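You operate a simulated robot arm through the tools that you are given. There is no shell and no other tool.

You are at the controls of a simulated robot arm. One attempt, no reset.

## Task
Strip shaft 1: put its black collar in the parts box and stand its gold pulley on the bench.
Fine: the other shaft keeps its pulley; the red cover goes over the shafts again; shut the box.

Only the result counts: the job must be done as asked and must still hold three seconds after the hand-in. Knocking over, shifting, dropping, spilling or breaking anything else fails it. Lids that push on must go on centred and level and be pressed home; caps that screw on are set level and turned clockwise until they are tight.

## Robot
A 7-joint arm with a two-finger parallel gripper, fixed in place. Base frame: the origin is on the floor under the middle of its stand, x ahead of it, y to its left, z up; the work surface is at about z = 0.88. Readings come in m, rad, newtons and seconds.
With the tool pointing down near the work surface it reaches from about 0.4 to 0.9 m from the base axis. Its first joint turns from -2.496 to 2.496 rad. Payload 3 kg.
The tool frame sits at the grasp point between the pads (the TCP): z along the fingers, y along the line on which they close. The tips reach 0.03 m beyond it. Largest opening 0.094 m; finger width 0.028, thickness 0.01; the body of the gripper, 0.05 by 0.096 m, starts 0.055 m behind the TCP.
Orientation is that of the tool frame in the base frame, as a unit quaternion [x, y, z, w]. With the fingers straight down and closing along the base's y, the tool's x points along the base's -x, its y along +y and its z along -z.

## Interface
- The arm moves only by the tool move_arm. Its argument "moves" is a list of rows, each a list of 3 entries, a list of its own where there are three numbers: the shift along the tool's x, y, z in units of 150 mm (1.0 is 150 mm), then the turn, a rotation vector about the tool's x, y, z in units of 90 degrees (1.0 is 90 degrees), then the finger opening in cm, from 0 to 9.4. In form: [[[dx, dy, dz], [wx, wy, wz], hand], ...]. A call has 1 to 20 rows; each row is the pose to reach, as a shift and turn from the pose commanded when the call began, along the tool's axes at that moment. A call with a number of a shift or a turn outside -1 to 1 is refused whole. A row lasts 0.2 s, in which the tool goes at most 0.05 m and 0.15 rad; a call with a longer step from one row to the next is refused whole, and so is a gripper value outside its range. A pose out of reach is approached as far as the arm can. The call stops where the force on the tool passes 90 N (or 10 N more than at its start, if that is more) or the arm is blocked; 0.2 s more then pass. The fingers move at their own pace (about 0.072 m/s each) and stop on an object; they squeeze with about 34 N. The grip force told is the motor's: it shows also when the fingers shut on nothing. Time passes only in rows, and 0.2 s behind the last, so rows that repeat a pose let the fingers close. The reply holds the time, the measured pose of the TCP, the force on the tool along the base axes, the opening and the grip force, in the units named above and with some noise, with the torque about the TCP (base axes, N m) and any sound that the robot's microphone picked up.
- Cameras (640 x 400 px; columns grow to the right, rows downward): "scene" is fixed at [0.0495, 0.4973, 1.4565]; the picture's right is [0.67, -0.74, 0.00], its down [-0.55, -0.49, -0.68] and it looks along [0.50, 0.45, -0.74] (base axes); focal length 214 px, centre (320, 200). "wrist" rides on the gripper at [0.076, 0.014, -0.103] in the tool frame; the picture's right is [-0.18, 0.98, 0.00], its down [-0.75, -0.14, -0.64] and it looks along [-0.63, -0.12, 0.77] (tool axes); focal length 243 px, centre (320, 200). There is no depth. A picture from a camera that has moved, and an enlarged one, comes with that camera's place and axes in the base frame and with its lens.
- snapshot(camera): a new picture of that camera. The clock stands still meanwhile.
- close_up(camera, box): a new picture of the part [left, top, right, bottom] of that camera's present view, enlarged. The clock stands still meanwhile.
- job_done(): hands the job in; it is judged then, once.

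Nothing tells you positions but the pictures and the camera data. Unless the task says otherwise, let go and move clear before handing in.

The tools are called after "Call:" by a JSON object that holds its "method" and its "body". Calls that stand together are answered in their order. move_arm: Moves the arm, as the interface text tells. Its arguments: {"type":"object","properties":{"moves":{"type":"array"}},"required":["moves"]} The other tools are called the same way: snapshot (camera) takes a picture; close_up (camera, box) takes an enlarged picture of a part of a camera's view; job_done () hands the job in.

At the start:

```text
clock: 0.0
tcp_pos: [0.4438, 0.3238, 1.2673]
tool_rot: [-0.001, 1.0, 0.0, -0.001]
wrist_force: [-0.7, -0.3, -0.8]
moment: [-0.01, 0.04, -0.01]
gripper_width: 0.0942
gripper_force: 0.0
```

scene: 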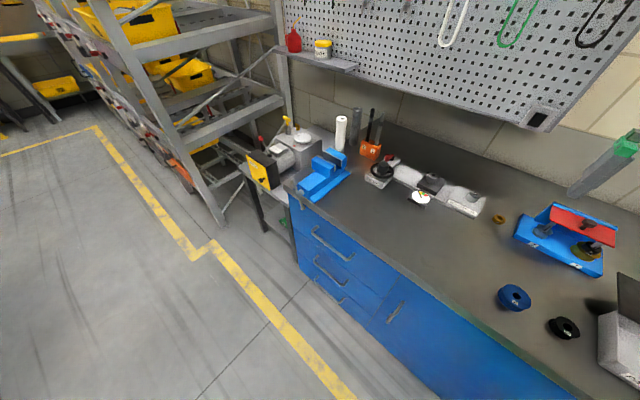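
wrist: 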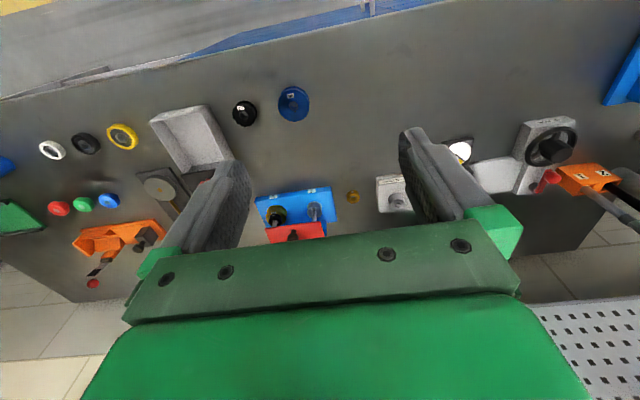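

I see a blue fixture with a red cover and shafts to the right of the scene view, plus pulleys and a grey parts box on the bench. I'll look more closely before moving.

Call:
{"method": "close_up", "body": {"camera": "scene", "box": [480, 180, 640, 280]}}

Call:
{"method": "close_up", "body": {"camera": "wrist", "box": [220, 160, 380, 260]}}

Call:
{"method": "close_up", "body": {"camera": "wrist", "box": [20, 80, 340, 280]}}

Call:
{"method": "close_up", "body": {"camera": "scene", "box": [480, 270, 640, 370]}}

```text
4.00 times, centred on (560, 230) of scene
camera zoom: at [0.0495, 0.4973, 1.4565], right [0.67, -0.74, 0.0], down [-0.55, -0.49, -0.68], along [0.5, 0.45, -0.74], focal length 858 px, centre (-640, 80)
```

zoom: 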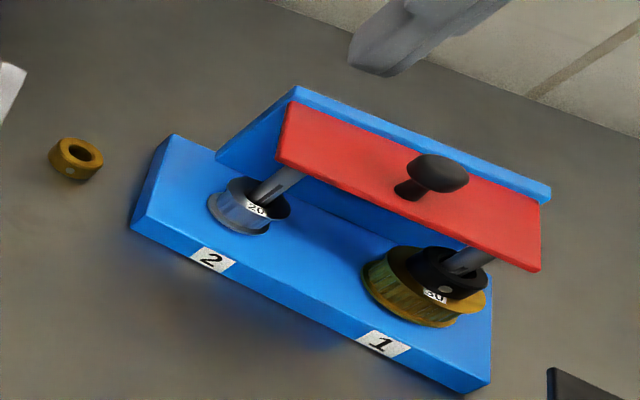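

```text
4.00 times, centred on (300, 210) of wrist
camera zoom: at [0.3675, 0.3393, 1.3704], right [0.18, 0.98, 0.0], down [0.75, -0.14, 0.64], along [0.63, -0.12, -0.77], focal length 970 px, centre (400, 160)
```

zoom: 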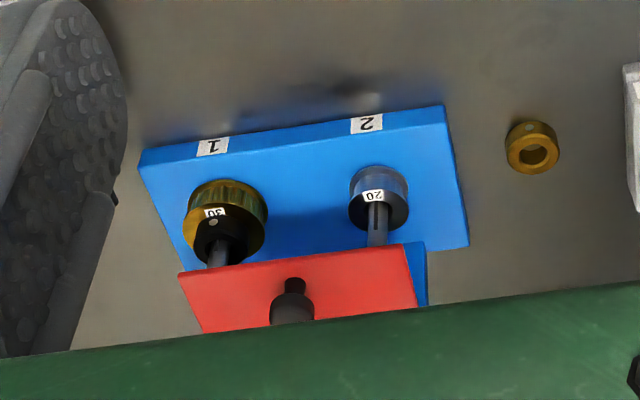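

```text
2.00 times, centred on (180, 180) of wrist
camera zoom: at [0.3675, 0.3393, 1.3704], right [0.18, 0.98, 0.0], down [0.75, -0.14, 0.64], along [0.63, -0.12, -0.77], focal length 485 px, centre (600, 240)
```

zoom: 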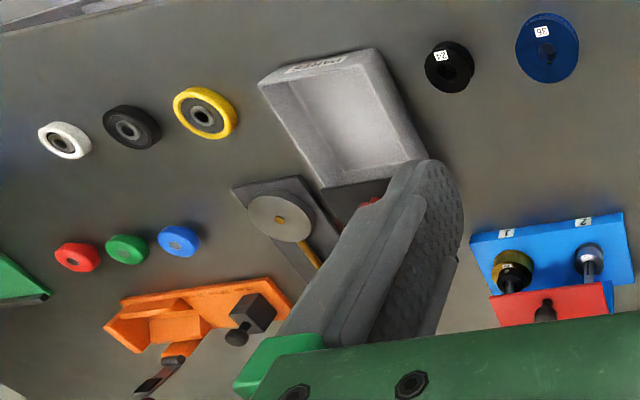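

```text
4.00 times, centred on (560, 320) of scene
camera zoom: at [0.0495, 0.4973, 1.4565], right [0.67, -0.74, 0.0], down [-0.55, -0.49, -0.68], along [0.5, 0.45, -0.74], focal length 858 px, centre (-640, -280)
```

zoom: 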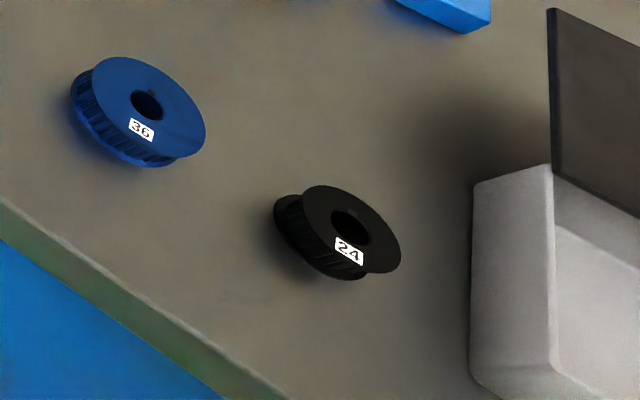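

The fixture's front edge is at about x≈0.73, y 0.10–0.30. Its shafts stand vertical under a horizontal red cover that has a black knob. The parts box is at lower y. I'll bring the wrist camera closer to see the cover, collar and box better.

Call:
{"method": "move_arm", "body": {"moves": [[[-0.125, -0.12, 0.1], [0, 0, 0], 9.4], [[-0.25, -0.24, 0.2], [0, 0, 0], 9.4], [[-0.375, -0.36, 0.3], [0, 0, 0], 9.4], [[-0.5, -0.48, 0.4], [0, 0, 0], 9.4], [[-0.625, -0.6, 0.5], [0, 0, 0], 9.4], [[-0.75, -0.72, 0.6], [0, 0, 0], 9.4], [[-0.875, -0.84, 0.7], [0, 0, 0], 9.4], [[-1, -0.96, 0.78], [0, 0, 0], 9.4]]}}

Call:
{"method": "snapshot", "body": {"camera": "wrist"}}

Call:
{"method": "snapshot", "body": {"camera": "scene"}}

```text
clock: 1.8
tcp_pos: [0.5922, 0.1834, 1.1507]
tool_rot: [-0.001, 1.0, 0.0, 0.0]
wrist_force: [0.0, -0.3, 0.6]
moment: [-0.01, -0.01, 0.01]
gripper_width: 0.0939
gripper_force: 0.1
```

```text
taken
camera wrist: at [0.5171, 0.1971, 1.2532], right [0.18, 0.98, 0.0], down [0.75, -0.14, 0.64], along [0.63, -0.12, -0.77], focal length 243 px, centre (320, 200)
```

wrist: 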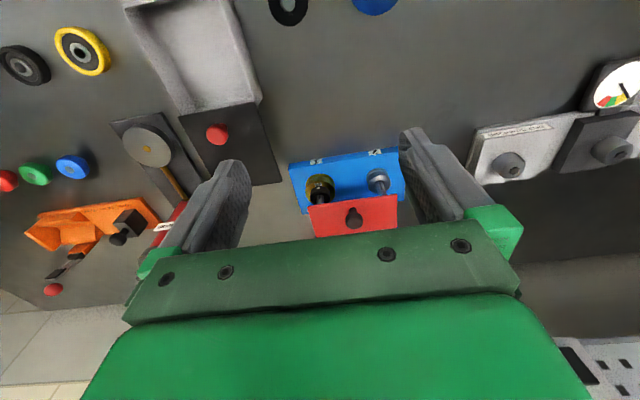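

```text
taken
```

scene: 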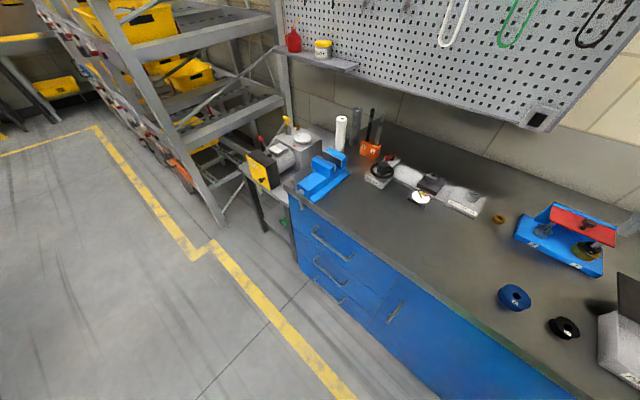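

The box seems to have a dark hinged lid with a red knob standing open behind it. I'll zoom in on the fixture and the box.

Call:
{"method": "close_up", "body": {"camera": "wrist", "box": [270, 140, 430, 240]}}

Call:
{"method": "close_up", "body": {"camera": "wrist", "box": [100, 0, 300, 200]}}

Call:
{"method": "close_up", "body": {"camera": "scene", "box": [560, 260, 640, 400]}}

```text
4.00 times, centred on (350, 190) of wrist
camera zoom: at [0.5171, 0.1971, 1.2532], right [0.18, 0.98, 0.0], down [0.75, -0.14, 0.64], along [0.63, -0.12, -0.77], focal length 970 px, centre (200, 240)
```

zoom: 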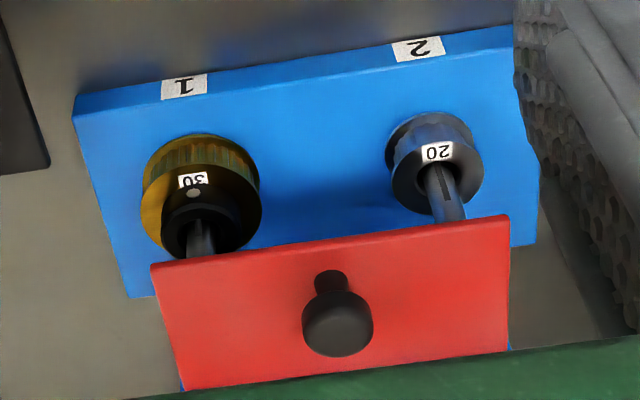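

```text
2.00 times, centred on (200, 100) of wrist
camera zoom: at [0.5171, 0.1971, 1.2532], right [0.18, 0.98, 0.0], down [0.75, -0.14, 0.64], along [0.63, -0.12, -0.77], focal length 485 px, centre (560, 400)
```

zoom: 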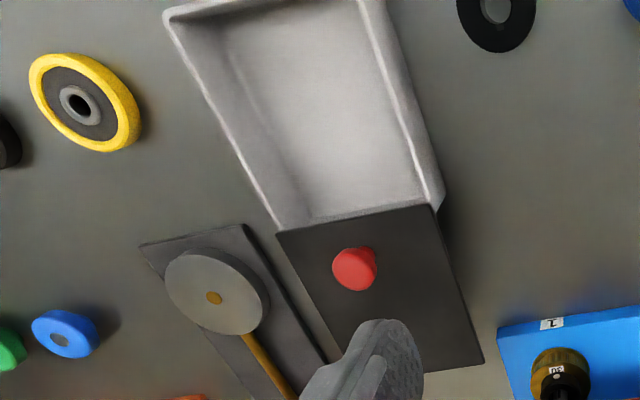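

```text
2.86 times, centred on (600, 330) of scene
camera zoom: at [0.0495, 0.4973, 1.4565], right [0.67, -0.74, 0.0], down [-0.55, -0.49, -0.68], along [0.5, 0.45, -0.74], focal length 613 px, centre (-480, -171)
```

zoom: 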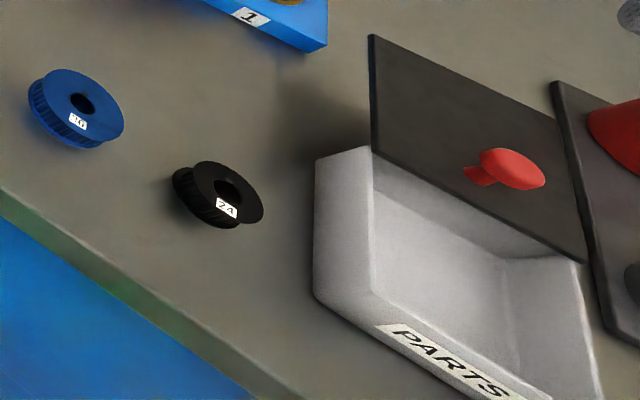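

The lid and cover geometry isn't clear from above, so I'll tilt the wrist camera for a low view of the fixture from the front.

Call:
{"method": "move_arm", "body": {"moves": [[[0.127, 0.022, 0.111], [0, -0.065, 0], 9.4], [[0.253, 0.044, 0.222], [0, -0.13, 0], 9.4], [[0.38, 0.067, 0.333], [0, -0.195, 0], 9.4], [[0.507, 0.089, 0.444], [0, -0.26, 0], 9.4], [[0.633, 0.111, 0.556], [0, -0.325, 0], 9.4], [[0.76, 0.133, 0.667], [0, -0.389, 0], 9.4]]}}

Call:
{"method": "snapshot", "body": {"camera": "wrist"}}

```text
clock: 3.2
tcp_pos: [0.4783, 0.1997, 1.0489]
tool_rot: [0.0, 0.954, -0.001, 0.301]
wrist_force: [0.0, -0.1, 0.9]
moment: [0.0, -0.01, -0.02]
gripper_width: 0.0941
gripper_force: 0.1
```

```text
taken
camera wrist: at [0.3576, 0.2137, 1.0899], right [0.15, 0.98, 0.11], down [0.25, -0.14, 0.96], along [0.96, -0.12, -0.27], focal length 243 px, centre (320, 200)
```

wrist: 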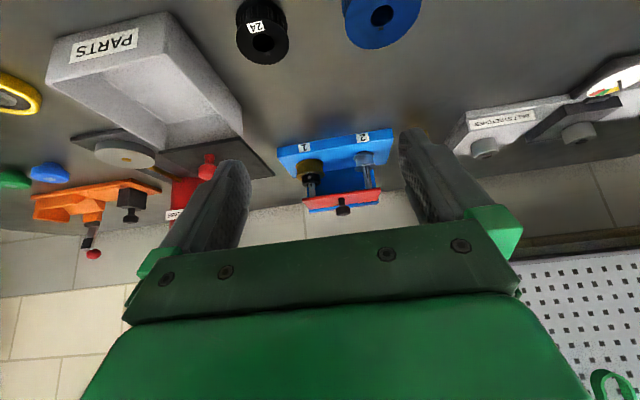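

Call:
{"method": "close_up", "body": {"camera": "wrist", "box": [260, 115, 420, 225]}}

Call:
{"method": "close_up", "body": {"camera": "wrist", "box": [30, 0, 290, 200]}}

```text
3.64 times, centred on (340, 170) of wrist
camera zoom: at [0.3576, 0.2137, 1.0899], right [0.15, 0.98, 0.11], down [0.25, -0.14, 0.96], along [0.96, -0.12, -0.27], focal length 882 px, centre (247, 309)
```

zoom: 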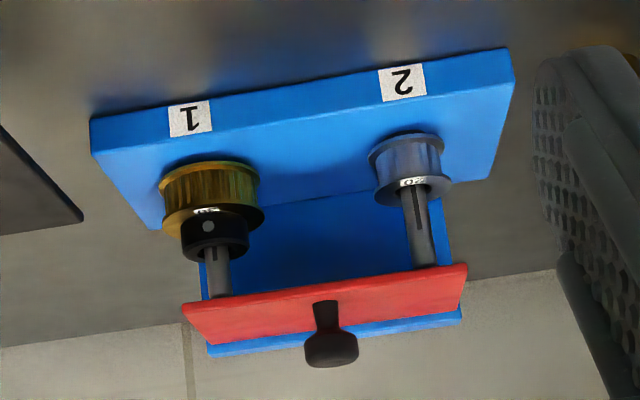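

```text
2.00 times, centred on (160, 100) of wrist
camera zoom: at [0.3576, 0.2137, 1.0899], right [0.15, 0.98, 0.11], down [0.25, -0.14, 0.96], along [0.96, -0.12, -0.27], focal length 485 px, centre (640, 400)
```

zoom: 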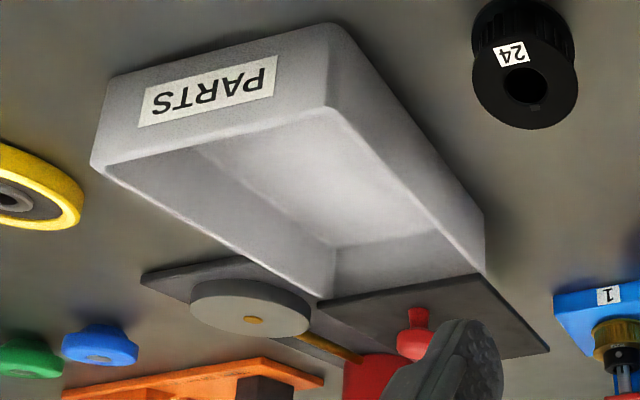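

Here is my current reading:
- **Shafts:** they stand vertical, with the cover lying horizontally at z≈0.97 and its knob pointing up.
- **Box:** its rim is at z≈0.928, x 0.48–0.60, y 0–0.10. Its lid sits horizontally at rim height behind it, so it looks like a sliding lid.

Next I'll look at the cover from directly above and closer.

Call:
{"method": "move_arm", "body": {"moves": [[[-0.156, 0, 0.013], [0, 0.065, 0], 9.4], [[-0.312, 0, 0.026], [0, 0.13, 0], 9.4], [[-0.468, 0, 0.039], [0, 0.195, 0], 9.4], [[-0.624, 0, 0.052], [0, 0.26, 0], 9.4], [[-0.78, 0, 0.065], [0, 0.325, 0], 9.4], [[-0.936, 0, 0.078], [0, 0.389, 0], 9.4]]}}

Call:
{"method": "move_arm", "body": {"moves": [[[-0.25, 0, 0], [0, 0, 0], 9.4], [[-0.5, 0, 0.05], [0, 0, 0], 9.4], [[-0.75, 0, 0.15], [0, 0, 0], 9.4], [[-1, 0, 0.25], [0, 0, 0], 9.4]]}}

Call:
{"method": "snapshot", "body": {"camera": "wrist"}}

Call:
{"method": "close_up", "body": {"camera": "scene", "box": [480, 150, 640, 290]}}

```text
clock: 4.6
tcp_pos: [0.601, 0.1999, 1.1213]
tool_rot: [0.0, 1.0, 0.0, 0.0]
wrist_force: [-0.2, -1.2, 0.9]
moment: [0.0, -0.01, 0.03]
gripper_width: 0.0938
gripper_force: 0.0
```

```text
clock: 5.6
tcp_pos: [0.7519, 0.2017, 1.0831]
tool_rot: [-0.002, 1.0, 0.0, 0.0]
wrist_force: [0.3, -0.4, -0.1]
moment: [-0.02, -0.03, -0.01]
gripper_width: 0.0939
gripper_force: 0.0
```

```text
taken
camera wrist: at [0.6755, 0.2166, 1.1872], right [0.18, 0.98, 0.0], down [0.75, -0.14, 0.64], along [0.63, -0.12, -0.77], focal length 243 px, centre (320, 200)
```

wrist: 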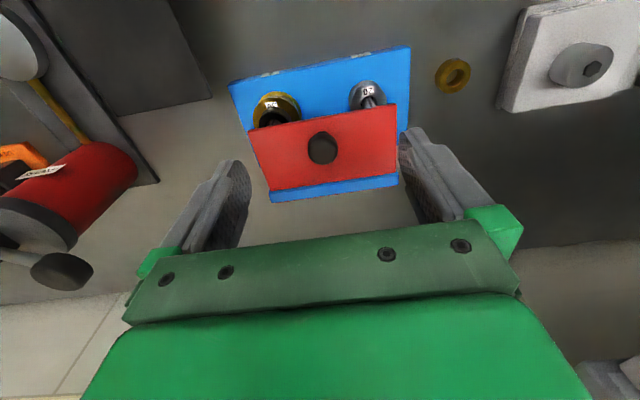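

```text
2.86 times, centred on (560, 220) of scene
camera zoom: at [0.0495, 0.4973, 1.4565], right [0.67, -0.74, 0.0], down [-0.55, -0.49, -0.68], along [0.5, 0.45, -0.74], focal length 613 px, centre (-366, 143)
```

zoom: 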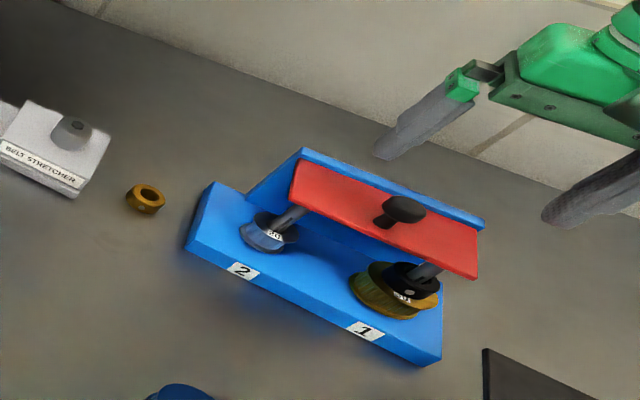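

Call:
{"method": "close_up", "body": {"camera": "wrist", "box": [215, 30, 425, 210]}}

```text
2.22 times, centred on (320, 120) of wrist
camera zoom: at [0.6755, 0.2166, 1.1872], right [0.18, 0.98, 0.0], down [0.75, -0.14, 0.64], along [0.63, -0.12, -0.77], focal length 539 px, centre (320, 378)
```

zoom: 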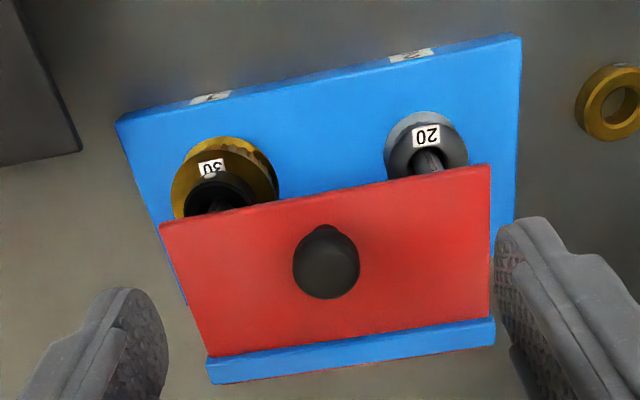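

Call:
{"method": "close_up", "body": {"camera": "wrist", "box": [260, 100, 410, 210]}}

Call:
{"method": "close_up", "body": {"camera": "wrist", "box": [240, 60, 340, 140]}}

Call:
{"method": "close_up", "body": {"camera": "scene", "box": [530, 190, 630, 270]}}

```text
3.64 times, centred on (335, 155) of wrist
camera zoom: at [0.6755, 0.2166, 1.1872], right [0.18, 0.98, 0.0], down [0.75, -0.14, 0.64], along [0.63, -0.12, -0.77], focal length 882 px, centre (266, 364)
```

zoom: 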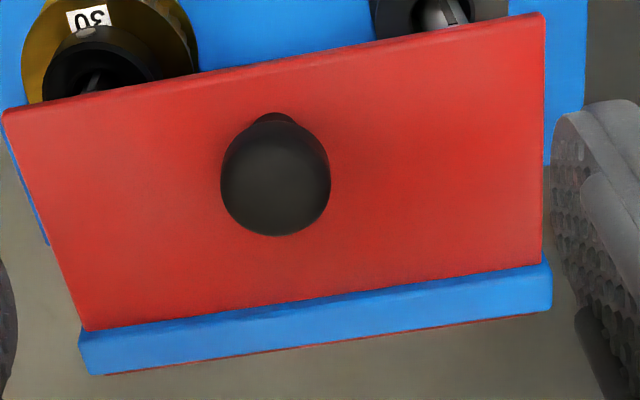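

```text
5.00 times, centred on (290, 100) of wrist
camera zoom: at [0.6755, 0.2166, 1.1872], right [0.18, 0.98, 0.0], down [0.75, -0.14, 0.64], along [0.63, -0.12, -0.77], focal length 1213 px, centre (470, 700)
```

zoom: 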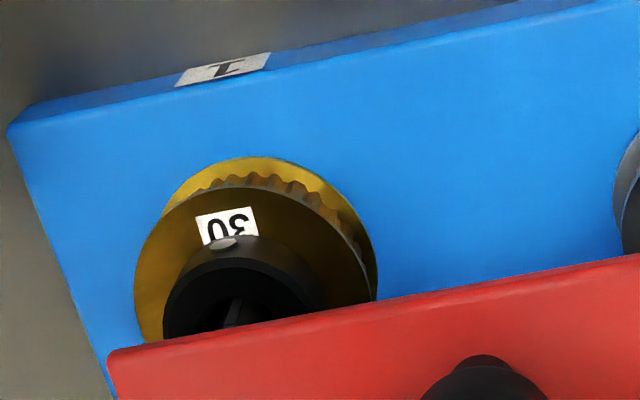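

```text
5.00 times, centred on (580, 230) of scene
camera zoom: at [0.0495, 0.4973, 1.4565], right [0.67, -0.74, 0.0], down [-0.55, -0.49, -0.68], along [0.5, 0.45, -0.74], focal length 1072 px, centre (-980, 50)
```

zoom: 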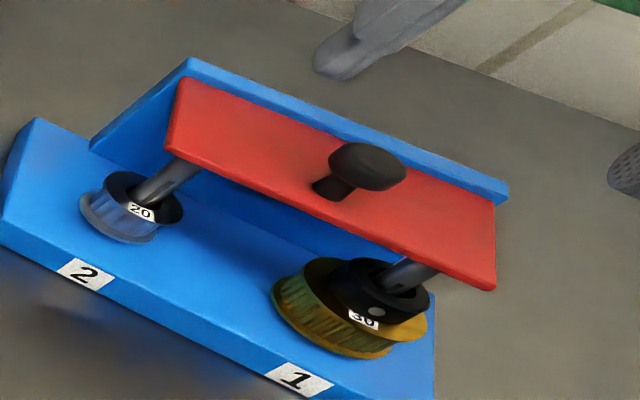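

The cover measures x 0.757–0.829, y 0.133–0.270, with its top at about z 0.973. Its knob is near the front edge at about (0.773, 0.200, 0.998), which hints at a hinge along the back wall. I'll lower over the knob and close on it gently.

Call:
{"method": "move_arm", "body": {"moves": [[[-0.05, -0.006, 0.12], [0, 0, 0], 7], [[-0.1, -0.006, 0.24], [0, 0, 0], 6], [[-0.14, -0.006, 0.36], [0, 0, 0], 6], [[-0.14, -0.006, 0.42], [0, 0, 0], 6], [[-0.14, -0.006, 0.46], [0, 0, 0], 6], [[-0.14, -0.006, 0.46], [0, 0, 0], 6]]}}

Call:
{"method": "snapshot", "body": {"camera": "wrist"}}

Call:
{"method": "close_up", "body": {"camera": "scene", "box": [500, 150, 640, 270]}}

```text
clock: 7.0
tcp_pos: [0.7723, 0.1999, 1.0144]
tool_rot: [-0.001, 1.0, 0.0, -0.001]
wrist_force: [0.7, 0.1, 0.2]
moment: [0.0, 0.03, 0.02]
gripper_width: 0.0599
gripper_force: 0.0
```

```text
taken
camera wrist: at [0.6958, 0.2147, 1.1182], right [0.18, 0.98, 0.0], down [0.75, -0.14, 0.64], along [0.63, -0.12, -0.77], focal length 243 px, centre (320, 200)
```

wrist: 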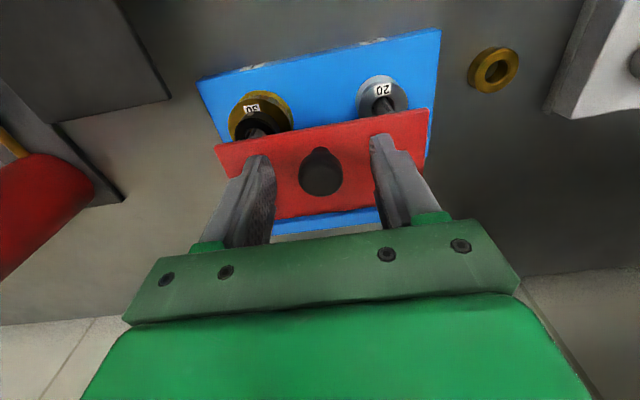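

```text
3.33 times, centred on (570, 210) of scene
camera zoom: at [0.0495, 0.4973, 1.4565], right [0.67, -0.74, 0.0], down [-0.55, -0.49, -0.68], along [0.5, 0.45, -0.74], focal length 715 px, centre (-513, 167)
```

zoom: 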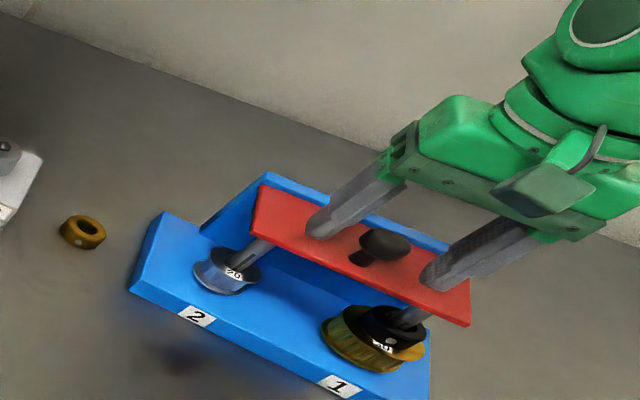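

Call:
{"method": "move_arm", "body": {"moves": [[[0, 0, 0], [0, 0, 0], 0], [[0, 0, 0], [0, 0, 0], 0], [[0, 0, 0], [0, 0, 0], 0], [[0, 0, 0], [0, 0, 0], 0]]}}

Call:
{"method": "move_arm", "body": {"moves": [[[0, 0, -0.015], [0, 0, 0], 0], [[0, 0, -0.03], [0, 0, 0], 0], [[0, 0, -0.045], [0, 0, 0], 0], [[0, 0, -0.06], [0, 0, 0], 0]]}}

Call:
{"method": "close_up", "body": {"camera": "scene", "box": [500, 150, 640, 270]}}

Call:
{"method": "close_up", "body": {"camera": "wrist", "box": [190, 20, 460, 240]}}

```text
clock: 8.0
tcp_pos: [0.772, 0.2004, 1.0166]
tool_rot: [-0.001, 1.0, 0.0, -0.001]
wrist_force: [2.6, 1.7, 0.4]
moment: [0.05, -0.04, -0.02]
gripper_width: 0.0253
gripper_force: 44.7
```

```text
clock: 9.0
tcp_pos: [0.7726, 0.2004, 1.0229]
tool_rot: [-0.001, 1.0, 0.0, -0.002]
wrist_force: [-2.0, -0.3, -39.6]
moment: [-0.02, 0.32, -0.01]
gripper_width: 0.0254
gripper_force: 45.4
```

```text
3.33 times, centred on (570, 210) of scene
camera zoom: at [0.0495, 0.4973, 1.4565], right [0.67, -0.74, 0.0], down [-0.55, -0.49, -0.68], along [0.5, 0.45, -0.74], focal length 715 px, centre (-513, 167)
```

zoom: 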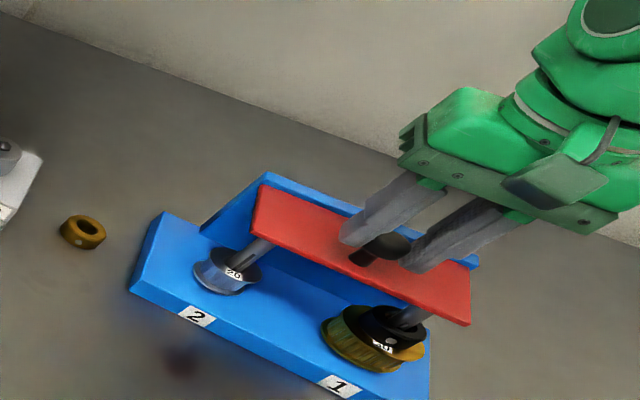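

```text
1.82 times, centred on (325, 130) of wrist
camera zoom: at [0.6963, 0.2149, 1.1253], right [0.18, 0.98, 0.0], down [0.76, -0.14, 0.64], along [0.63, -0.12, -0.77], focal length 441 px, centre (311, 327)
```

zoom: 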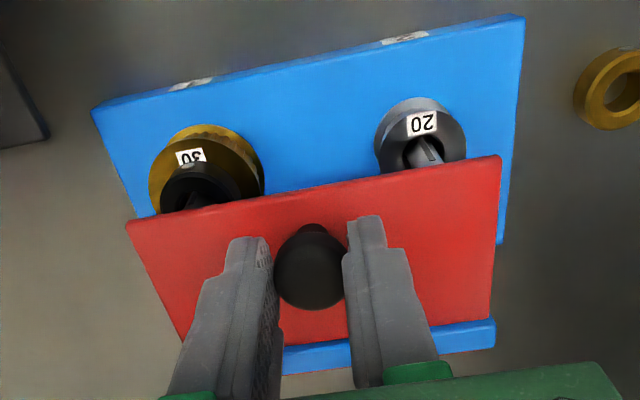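

Pulling up met about 40 N and the cover didn't rise, so it doesn't lift off or hinge. It probably slides. I'll relax the pull, then test a small push backwards (+x, over the wall).

Call:
{"method": "move_arm", "body": {"moves": [[[0, 0, 0.03], [0, 0, 0], 0], [[0, 0, 0.06], [0, 0, 0], 0], [[0, 0, 0.06], [0, 0, 0], 0]]}}

Call:
{"method": "move_arm", "body": {"moves": [[[-0.015, 0, 0], [0, 0, 0], 0], [[-0.03, 0, 0], [0, 0, 0], 0], [[-0.045, 0, 0], [0, 0, 0], 0], [[-0.045, 0, 0], [0, 0, 0], 0]]}}

Call:
{"method": "close_up", "body": {"camera": "scene", "box": [500, 150, 640, 270]}}

```text
clock: 9.8
tcp_pos: [0.7719, 0.1995, 1.0166]
tool_rot: [-0.001, 1.0, 0.0, 0.003]
wrist_force: [-1.5, -8.7, 40.9]
moment: [-0.21, -0.25, 0.0]
gripper_width: 0.0258
gripper_force: 44.7
```

```text
clock: 10.8
tcp_pos: [0.7791, 0.2012, 1.0159]
tool_rot: [0.0, 1.0, 0.0, -0.001]
wrist_force: [-0.3, -0.9, 39.4]
moment: [-0.02, 0.18, 0.02]
gripper_width: 0.0254
gripper_force: 44.9
```

```text
3.33 times, centred on (570, 210) of scene
camera zoom: at [0.0495, 0.4973, 1.4565], right [0.67, -0.74, 0.0], down [-0.55, -0.49, -0.68], along [0.5, 0.45, -0.74], focal length 715 px, centre (-513, 167)
```

zoom: 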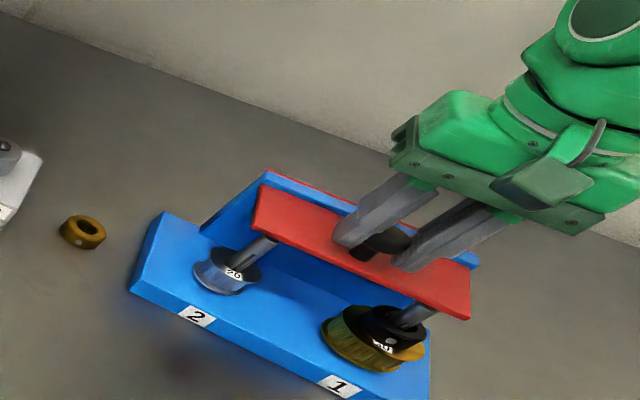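

It slides freely: the cover moved about 7 mm in +x through a slot in the wall. I'll ease the vertical load and keep sliding it back.

Call:
{"method": "move_arm", "body": {"moves": [[[0, 0, -0.018], [0, 0, 0], 0], [[-0.04, 0, -0.018], [0, 0, 0], 0], [[-0.08, 0, -0.018], [0, 0, 0], 0], [[-0.12, 0, -0.018], [0, 0, 0], 0], [[-0.16, 0, -0.018], [0, 0, 0], 0], [[-0.2, 0, -0.018], [0, 0, 0], 0], [[-0.2, 0, -0.018], [0, 0, 0], 0]]}}

Call:
{"method": "close_up", "body": {"camera": "scene", "box": [500, 150, 640, 270]}}

```text
clock: 12.4
tcp_pos: [0.8097, 0.1993, 1.0162]
tool_rot: [0.0, 1.0, -0.001, -0.002]
wrist_force: [-1.6, -1.1, -41.3]
moment: [-0.02, 0.18, -0.01]
gripper_width: 0.0255
gripper_force: 45.5
```

```text
3.33 times, centred on (570, 210) of scene
camera zoom: at [0.0495, 0.4973, 1.4565], right [0.67, -0.74, 0.0], down [-0.55, -0.49, -0.68], along [0.5, 0.45, -0.74], focal length 715 px, centre (-513, 167)
```

zoom: 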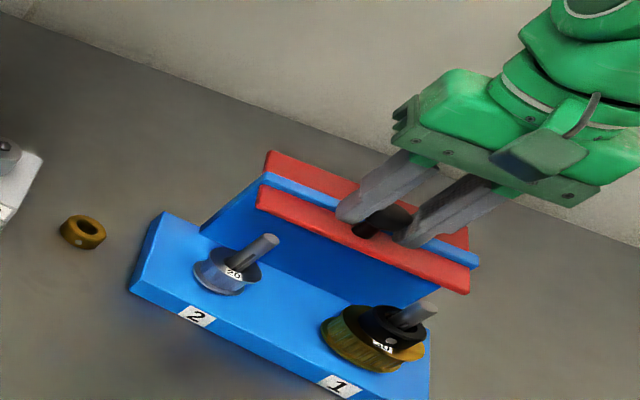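

Call:
{"method": "move_arm", "body": {"moves": [[[0, 0, 0.009], [0, 0, 0], 0], [[-0.027, 0, 0.009], [0, 0, 0], 0], [[-0.053, 0, 0.009], [0, 0, 0], 0], [[-0.053, 0, 0.009], [0, 0, 0], 0]]}}

Call:
{"method": "close_up", "body": {"camera": "scene", "box": [500, 150, 640, 270]}}

```text
clock: 13.4
tcp_pos: [0.818, 0.2018, 1.0168]
tool_rot: [0.0, 1.0, 0.0, 0.0]
wrist_force: [1.4, -9.9, -33.2]
moment: [-0.16, -0.59, -0.05]
gripper_width: 0.0251
gripper_force: 45.2
```

```text
3.33 times, centred on (570, 210) of scene
camera zoom: at [0.0495, 0.4973, 1.4565], right [0.67, -0.74, 0.0], down [-0.55, -0.49, -0.68], along [0.5, 0.45, -0.74], focal length 715 px, centre (-513, 167)
```

zoom: 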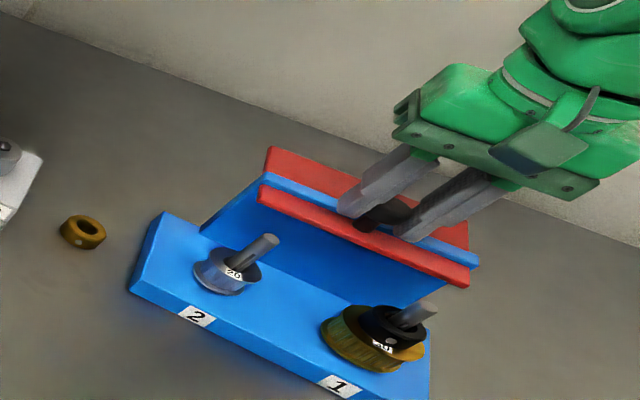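

Call:
{"method": "move_arm", "body": {"moves": [[[-0.013, 0, 0.005], [0, 0, 0], 0], [[-0.027, 0, 0.005], [0, 0, 0], 0], [[-0.04, 0, 0.005], [0, 0, 0], 0], [[-0.04, 0, 0.005], [0, 0, 0], 0]]}}

Call:
{"method": "close_up", "body": {"camera": "scene", "box": [500, 150, 640, 270]}}

Call:
{"method": "snapshot", "body": {"camera": "wrist"}}

```text
clock: 14.4
tcp_pos: [0.8237, 0.2008, 1.0156]
tool_rot: [-0.001, 1.0, 0.0, 0.001]
wrist_force: [-1.1, -9.1, 1.9]
moment: [-0.2, 0.85, -0.04]
gripper_width: 0.0253
gripper_force: 44.8
```

```text
3.33 times, centred on (570, 210) of scene
camera zoom: at [0.0495, 0.4973, 1.4565], right [0.67, -0.74, 0.0], down [-0.55, -0.49, -0.68], along [0.5, 0.45, -0.74], focal length 715 px, centre (-513, 167)
```

zoom: 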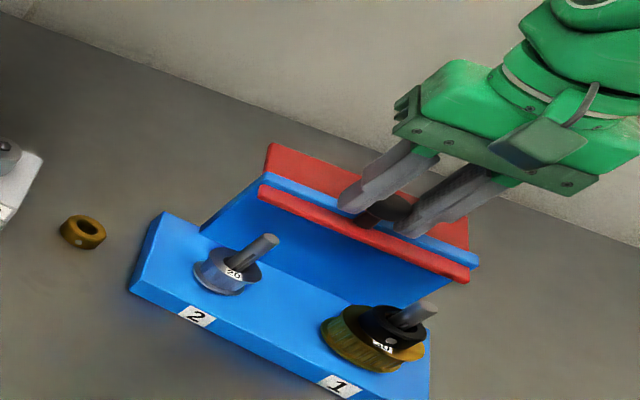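

```text
taken
camera wrist: at [0.7474, 0.2148, 1.119], right [0.18, 0.98, 0.0], down [0.75, -0.14, 0.64], along [0.63, -0.12, -0.77], focal length 243 px, centre (320, 200)
```

wrist: 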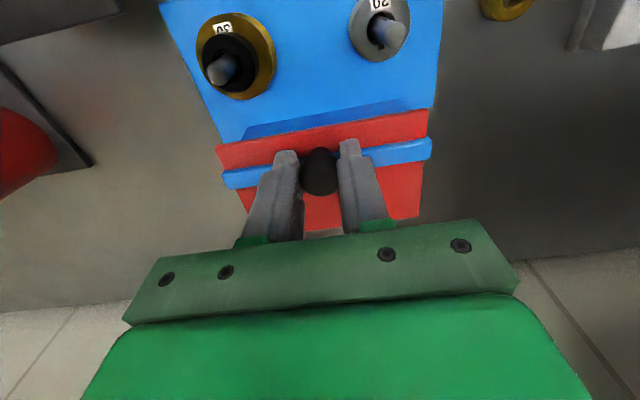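

The cover is back about 51 mm and still moving freely. I'll try a bit further until it stops.

Call:
{"method": "move_arm", "body": {"moves": [[[-0.02, 0, 0], [0, 0, 0], 0], [[-0.04, 0, 0], [0, 0, 0], 0], [[-0.06, 0, 0], [0, 0, 0], 0], [[-0.06, 0, 0], [0, 0, 0], 0]]}}

Call:
{"method": "close_up", "body": {"camera": "scene", "box": [500, 150, 640, 270]}}

```text
clock: 15.4
tcp_pos: [0.833, 0.2006, 1.0165]
tool_rot: [-0.001, 1.0, 0.0, 0.001]
wrist_force: [2.0, -6.4, 14.8]
moment: [-0.1, -1.2, -0.04]
gripper_width: 0.0253
gripper_force: 45.2
```

```text
3.33 times, centred on (570, 210) of scene
camera zoom: at [0.0495, 0.4973, 1.4565], right [0.67, -0.74, 0.0], down [-0.55, -0.49, -0.68], along [0.5, 0.45, -0.74], focal length 715 px, centre (-513, 167)
```

zoom: 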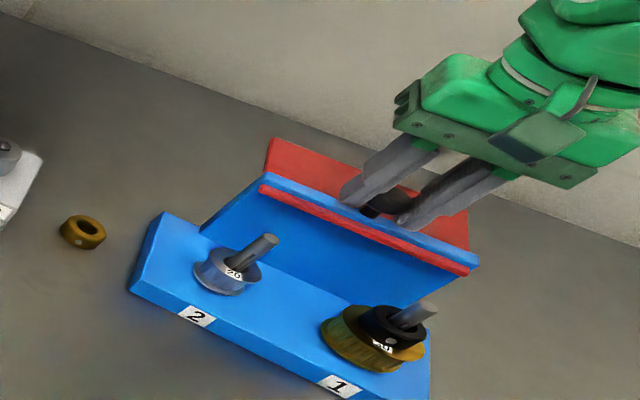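

The cover is far enough back, with its front edge at about x=0.817. I'll open the fingers, rise, and look at shaft 1.

Call:
{"method": "move_arm", "body": {"moves": [[[0, 0, 0], [0, 0, 0], 6], [[0, 0, 0], [0, 0, 0], 6], [[0, 0, 0], [0, 0, 0], 6], [[0, 0, -0.15], [0, 0, 0], 6], [[0, 0, -0.3], [0, 0, 0], 6], [[0.15, 0, -0.4], [0, 0, 0], 6], [[0.3, 0, -0.4], [0, 0, 0], 6], [[0.45, -0.1, -0.4], [0, 0, 0], 6], [[0.55, -0.2, -0.4], [0, 0, 0], 6]]}}

Call:
{"method": "snapshot", "body": {"camera": "wrist"}}

Call:
{"method": "close_up", "body": {"camera": "scene", "box": [500, 150, 640, 270]}}

```text
clock: 17.4
tcp_pos: [0.7494, 0.17, 1.0761]
tool_rot: [-0.001, 1.0, 0.0, 0.001]
wrist_force: [-1.2, -1.1, 0.1]
moment: [0.0, -0.02, 0.0]
gripper_width: 0.0598
gripper_force: 0.1
```

```text
taken
camera wrist: at [0.6745, 0.1847, 1.1791], right [0.18, 0.98, 0.0], down [0.75, -0.14, 0.64], along [0.63, -0.12, -0.77], focal length 243 px, centre (320, 200)
```

wrist: 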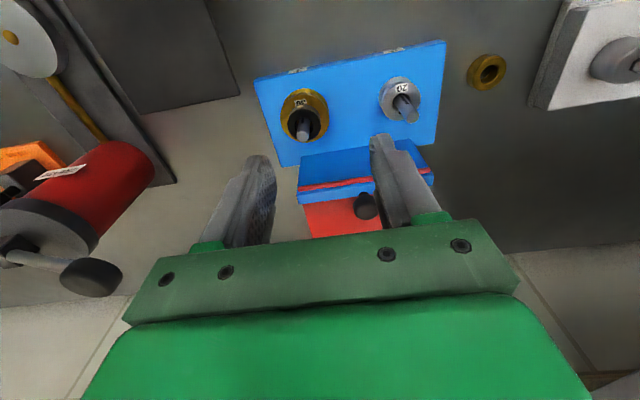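

```text
3.33 times, centred on (570, 210) of scene
camera zoom: at [0.0495, 0.4973, 1.4565], right [0.67, -0.74, 0.0], down [-0.55, -0.49, -0.68], along [0.5, 0.45, -0.74], focal length 715 px, centre (-513, 167)
```

zoom: 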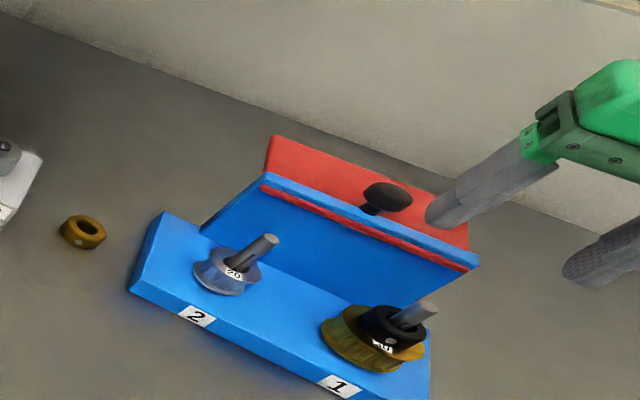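

Call:
{"method": "close_up", "body": {"camera": "wrist", "box": [250, 60, 450, 180]}}

Call:
{"method": "close_up", "body": {"camera": "wrist", "box": [265, 75, 345, 155]}}

Call:
{"method": "close_up", "body": {"camera": "scene", "box": [560, 220, 640, 280]}}

```text
3.20 times, centred on (350, 120) of wrist
camera zoom: at [0.6745, 0.1847, 1.1791], right [0.18, 0.98, 0.0], down [0.75, -0.14, 0.64], along [0.63, -0.12, -0.77], focal length 776 px, centre (224, 456)
```

zoom: 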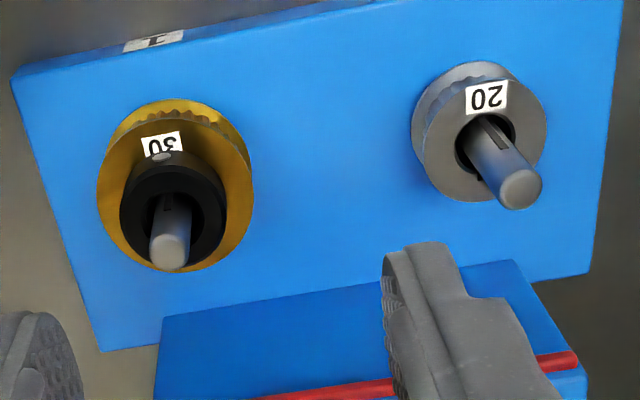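

```text
5.00 times, centred on (305, 115) of wrist
camera zoom: at [0.6745, 0.1847, 1.1791], right [0.18, 0.98, 0.0], down [0.75, -0.14, 0.64], along [0.63, -0.12, -0.77], focal length 1213 px, centre (395, 625)
```

zoom: 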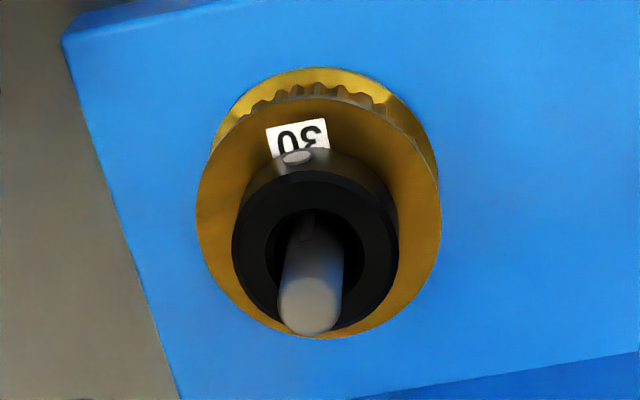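

```text
6.67 times, centred on (600, 250) of scene
camera zoom: at [0.0495, 0.4973, 1.4565], right [0.67, -0.74, 0.0], down [-0.55, -0.49, -0.68], along [0.5, 0.45, -0.74], focal length 1430 px, centre (-1547, -133)
```

zoom: 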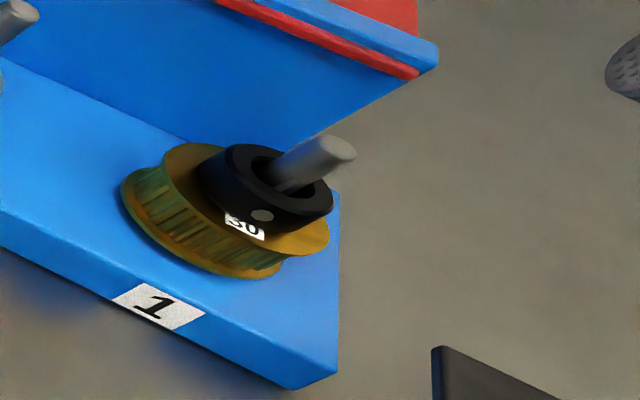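

The collar is about 34 mm across and sits loosely on shaft 1 at about (0.768, 0.150), with its top at z≈0.94. The pulley below is about 54 mm across. I'll line up above the collar and check.

Call:
{"method": "move_arm", "body": {"moves": [[[-0.04, -0.04, 0.1], [0, 0, 0], 6], [[-0.08, -0.09, 0.2], [0, 0, 0], 6], [[-0.122, -0.132, 0.34], [0, 0, 0], 6], [[-0.122, -0.132, 0.34], [0, 0, 0], 6]]}}

Call:
{"method": "snapshot", "body": {"camera": "wrist"}}

Call:
{"method": "close_up", "body": {"camera": "scene", "box": [540, 180, 640, 280]}}

```text
clock: 18.4
tcp_pos: [0.7675, 0.1512, 1.0247]
tool_rot: [-0.001, 1.0, 0.0, 0.0]
wrist_force: [-1.2, -0.1, -0.5]
moment: [0.0, 0.0, 0.01]
gripper_width: 0.0601
gripper_force: 0.1
```

```text
taken
camera wrist: at [0.6922, 0.1657, 1.1273], right [0.18, 0.98, 0.0], down [0.75, -0.14, 0.64], along [0.63, -0.12, -0.77], focal length 243 px, centre (320, 200)
```

wrist: 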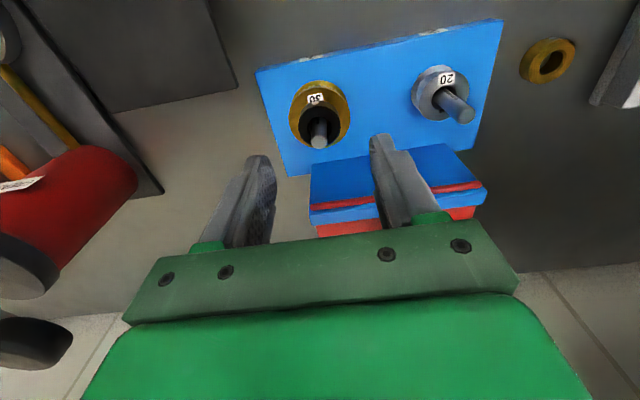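

```text
4.00 times, centred on (590, 230) of scene
camera zoom: at [0.0495, 0.4973, 1.4565], right [0.67, -0.74, 0.0], down [-0.55, -0.49, -0.68], along [0.5, 0.45, -0.74], focal length 858 px, centre (-760, 80)
```

zoom: 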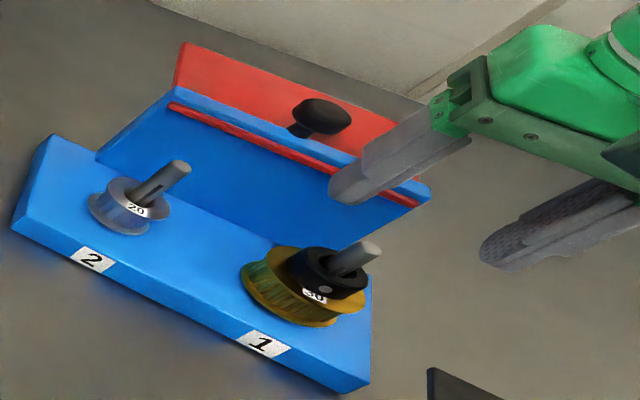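

The alignment is good, so I'll descend around the collar, keeping the fingertips just above the pulley flange.

Call:
{"method": "move_arm", "body": {"moves": [[[0, 0, 0.1], [0, 0, 0], 6], [[0, 0, 0.2], [0, 0, 0], 6], [[0, 0, 0.3], [0, 0, 0], 6], [[0, 0, 0.37], [0, 0, 0], 6], [[0, 0, 0.425], [0, 0, 0], 6], [[0, 0, 0.425], [0, 0, 0], 6]]}}

Call:
{"method": "snapshot", "body": {"camera": "wrist"}}

Call:
{"method": "close_up", "body": {"camera": "scene", "box": [540, 180, 640, 280]}}

```text
clock: 19.8
tcp_pos: [0.7676, 0.1505, 0.9605]
tool_rot: [-0.001, 1.0, 0.0, 0.0]
wrist_force: [-0.3, -0.3, -0.3]
moment: [0.01, -0.01, 0.03]
gripper_width: 0.06
gripper_force: 0.0
```

```text
taken
camera wrist: at [0.6917, 0.1651, 1.0638], right [0.18, 0.98, 0.0], down [0.75, -0.14, 0.64], along [0.63, -0.12, -0.77], focal length 243 px, centre (320, 200)
```

wrist: 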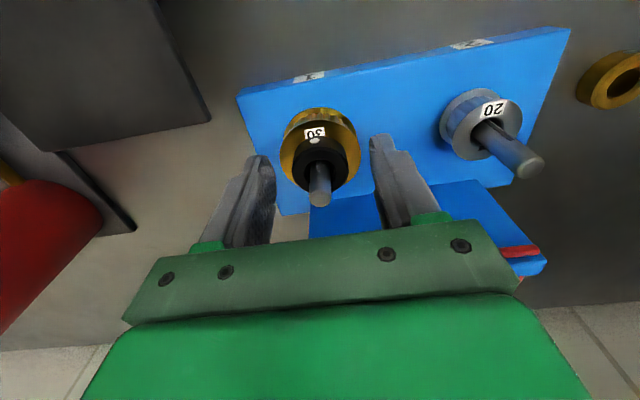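

```text
4.00 times, centred on (590, 230) of scene
camera zoom: at [0.0495, 0.4973, 1.4565], right [0.67, -0.74, 0.0], down [-0.55, -0.49, -0.68], along [0.5, 0.45, -0.74], focal length 858 px, centre (-760, 80)
```

zoom: 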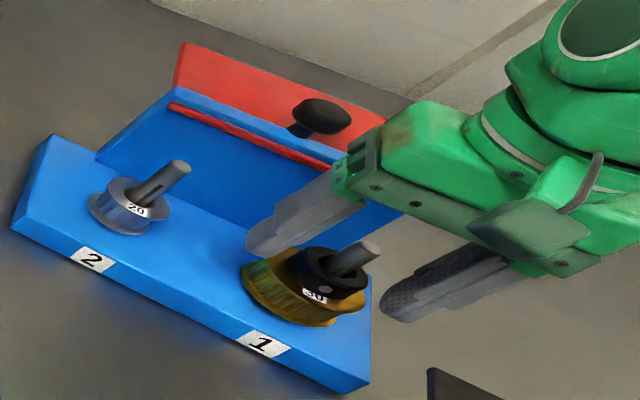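

Call:
{"method": "move_arm", "body": {"moves": [[[0, 0, 0], [0, 0, 0], 2.5], [[0, 0, 0], [0, 0, 0], 2.5], [[0, 0, 0], [0, 0, 0], 2.5], [[0, 0, 0], [0, 0, 0], 2.5]]}}

Call:
{"method": "snapshot", "body": {"camera": "wrist"}}

Call:
{"method": "close_up", "body": {"camera": "scene", "box": [540, 180, 640, 280]}}

```text
clock: 20.8
tcp_pos: [0.7662, 0.1499, 0.9613]
tool_rot: [0.0, 1.0, -0.001, 0.0]
wrist_force: [0.5, 0.2, -0.3]
moment: [0.02, 0.0, 0.02]
gripper_width: 0.033
gripper_force: 34.6
```

```text
taken
camera wrist: at [0.6917, 0.165, 1.0639], right [0.18, 0.98, 0.0], down [0.75, -0.14, 0.64], along [0.63, -0.12, -0.77], focal length 243 px, centre (320, 200)
```

wrist: 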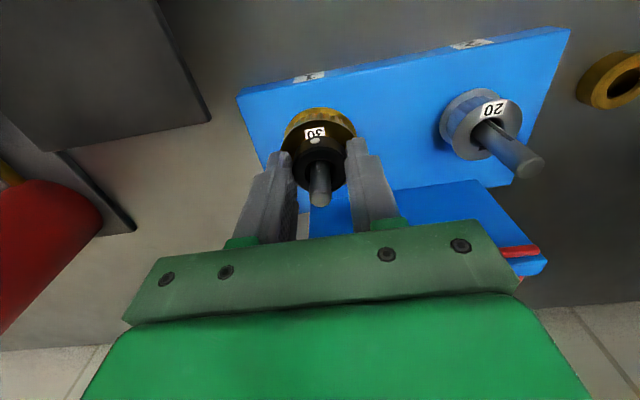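

```text
4.00 times, centred on (590, 230) of scene
camera zoom: at [0.0495, 0.4973, 1.4565], right [0.67, -0.74, 0.0], down [-0.55, -0.49, -0.68], along [0.5, 0.45, -0.74], focal length 858 px, centre (-760, 80)
```

zoom: 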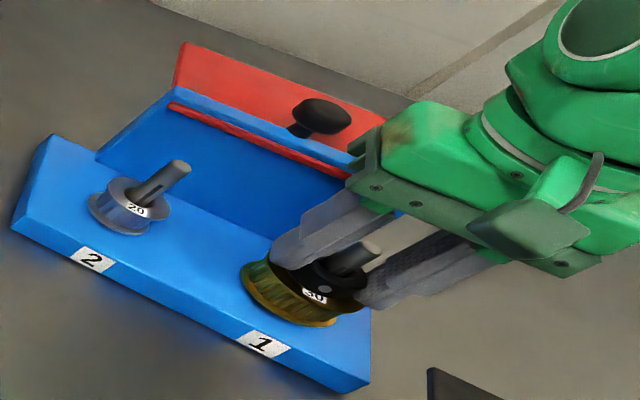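

The collar is gripped at 33 mm. I'll lift a little and check that it comes free.

Call:
{"method": "move_arm", "body": {"moves": [[[0, 0, -0.02], [0, 0, 0], 2.5], [[0, 0, -0.04], [0, 0, 0], 2.5], [[0, 0, -0.06], [0, 0, 0], 2.5], [[0, 0, -0.08], [0, 0, 0], 2.5]]}}

Call:
{"method": "snapshot", "body": {"camera": "wrist"}}

Call:
{"method": "close_up", "body": {"camera": "scene", "box": [540, 180, 640, 280]}}

```text
clock: 21.8
tcp_pos: [0.7682, 0.1506, 0.9734]
tool_rot: [-0.001, 1.0, 0.0, 0.0]
wrist_force: [0.0, -0.6, -0.9]
moment: [0.01, -0.02, 0.0]
gripper_width: 0.0325
gripper_force: 33.5
```

```text
taken
camera wrist: at [0.6921, 0.1648, 1.076], right [0.18, 0.98, 0.0], down [0.75, -0.14, 0.64], along [0.63, -0.12, -0.77], focal length 243 px, centre (320, 200)
```

wrist: 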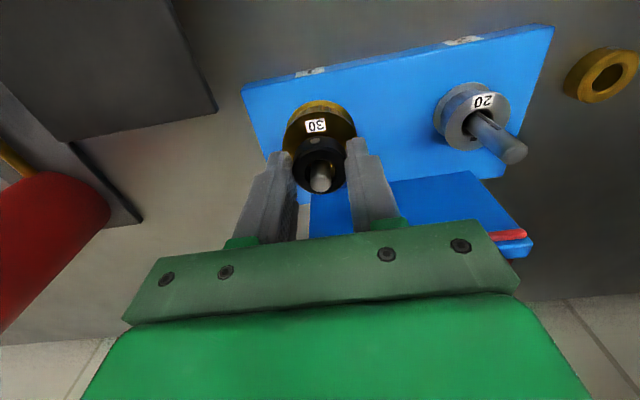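

```text
4.00 times, centred on (590, 230) of scene
camera zoom: at [0.0495, 0.4973, 1.4565], right [0.67, -0.74, 0.0], down [-0.55, -0.49, -0.68], along [0.5, 0.45, -0.74], focal length 858 px, centre (-760, 80)
```

zoom: 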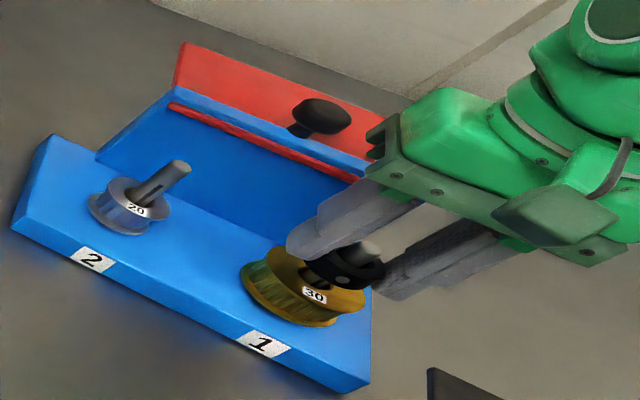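

The collar comes free with no resistance. I'll lift it clear of the shaft and carry it over the box.

Call:
{"method": "move_arm", "body": {"moves": [[[0, 0, -0.1], [0, 0, 0], 2.5], [[0, 0, -0.2], [0, 0, 0], 2.5], [[0, 0, -0.3], [0, 0, 0], 2.5], [[0, 0, -0.4], [0, 0, 0], 2.5], [[0, 0, -0.53], [0, 0, 0], 2.5], [[0.15, -0.06, -0.53], [0, 0, 0], 2.5], [[0.3, -0.13, -0.53], [0, 0, 0], 2.5], [[0.45, -0.2, -0.53], [0, 0, 0], 2.5], [[0.6, -0.27, -0.53], [0, 0, 0], 2.5], [[0.75, -0.34, -0.53], [0, 0, 0], 2.5], [[0.9, -0.41, -0.53], [0, 0, 0], 2.5], [[1, -0.46, -0.53], [0, 0, 0], 2.5]]}}

Call:
{"method": "move_arm", "body": {"moves": [[[0.15, -0.06, 0], [0, 0, 0], 2.5], [[0.3, -0.13, 0], [0, 0, 0], 2.5], [[0.47, -0.215, 0], [0, 0, 0], 2.5], [[0.47, -0.215, 0], [0, 0, 0], 2.5]]}}

Call:
{"method": "snapshot", "body": {"camera": "wrist"}}

Call:
{"method": "snapshot", "body": {"camera": "scene"}}

```text
clock: 24.4
tcp_pos: [0.6171, 0.0815, 1.0531]
tool_rot: [-0.001, 1.0, 0.0, 0.0]
wrist_force: [1.2, 0.0, -0.9]
moment: [0.02, -0.04, -0.02]
gripper_width: 0.0328
gripper_force: 33.8
```

```text
clock: 25.4
tcp_pos: [0.5451, 0.0497, 1.0514]
tool_rot: [-0.001, 1.0, 0.0, 0.001]
wrist_force: [-0.7, 0.0, -0.6]
moment: [0.01, 0.05, 0.01]
gripper_width: 0.0327
gripper_force: 34.1
```

```text
taken
camera wrist: at [0.4695, 0.0641, 1.155], right [0.18, 0.98, 0.0], down [0.75, -0.14, 0.64], along [0.63, -0.12, -0.77], focal length 243 px, centre (320, 200)
```

wrist: 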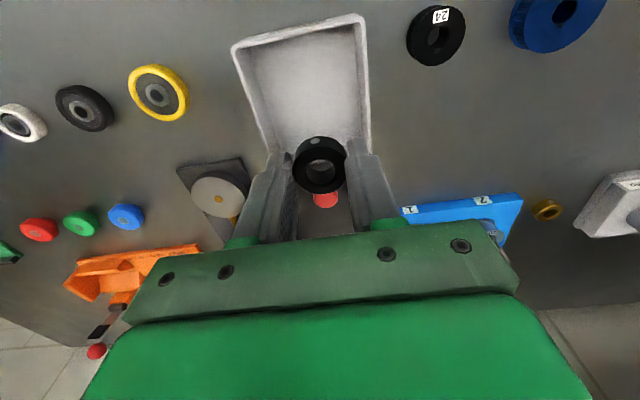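

```text
taken
```

scene: 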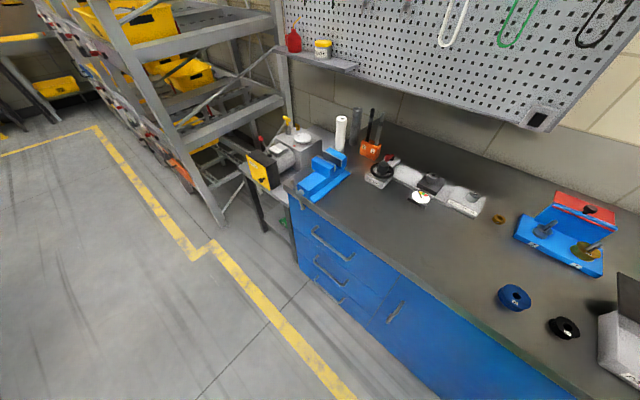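

Call:
{"method": "close_up", "body": {"camera": "wrist", "box": [220, 0, 400, 220]}}

```text
1.82 times, centred on (310, 110) of wrist
camera zoom: at [0.4695, 0.0641, 1.155], right [0.18, 0.98, 0.0], down [0.75, -0.14, 0.64], along [0.63, -0.12, -0.77], focal length 441 px, centre (338, 364)
```

zoom: 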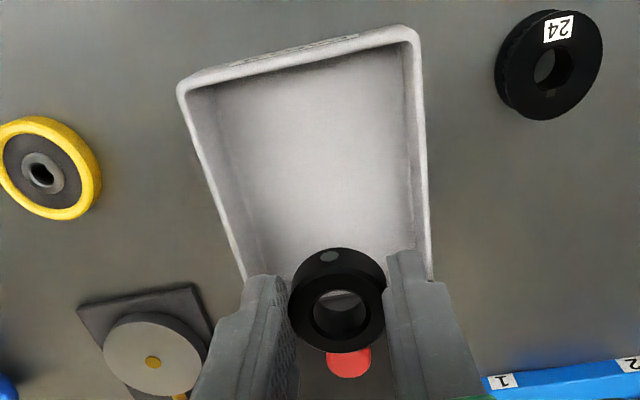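

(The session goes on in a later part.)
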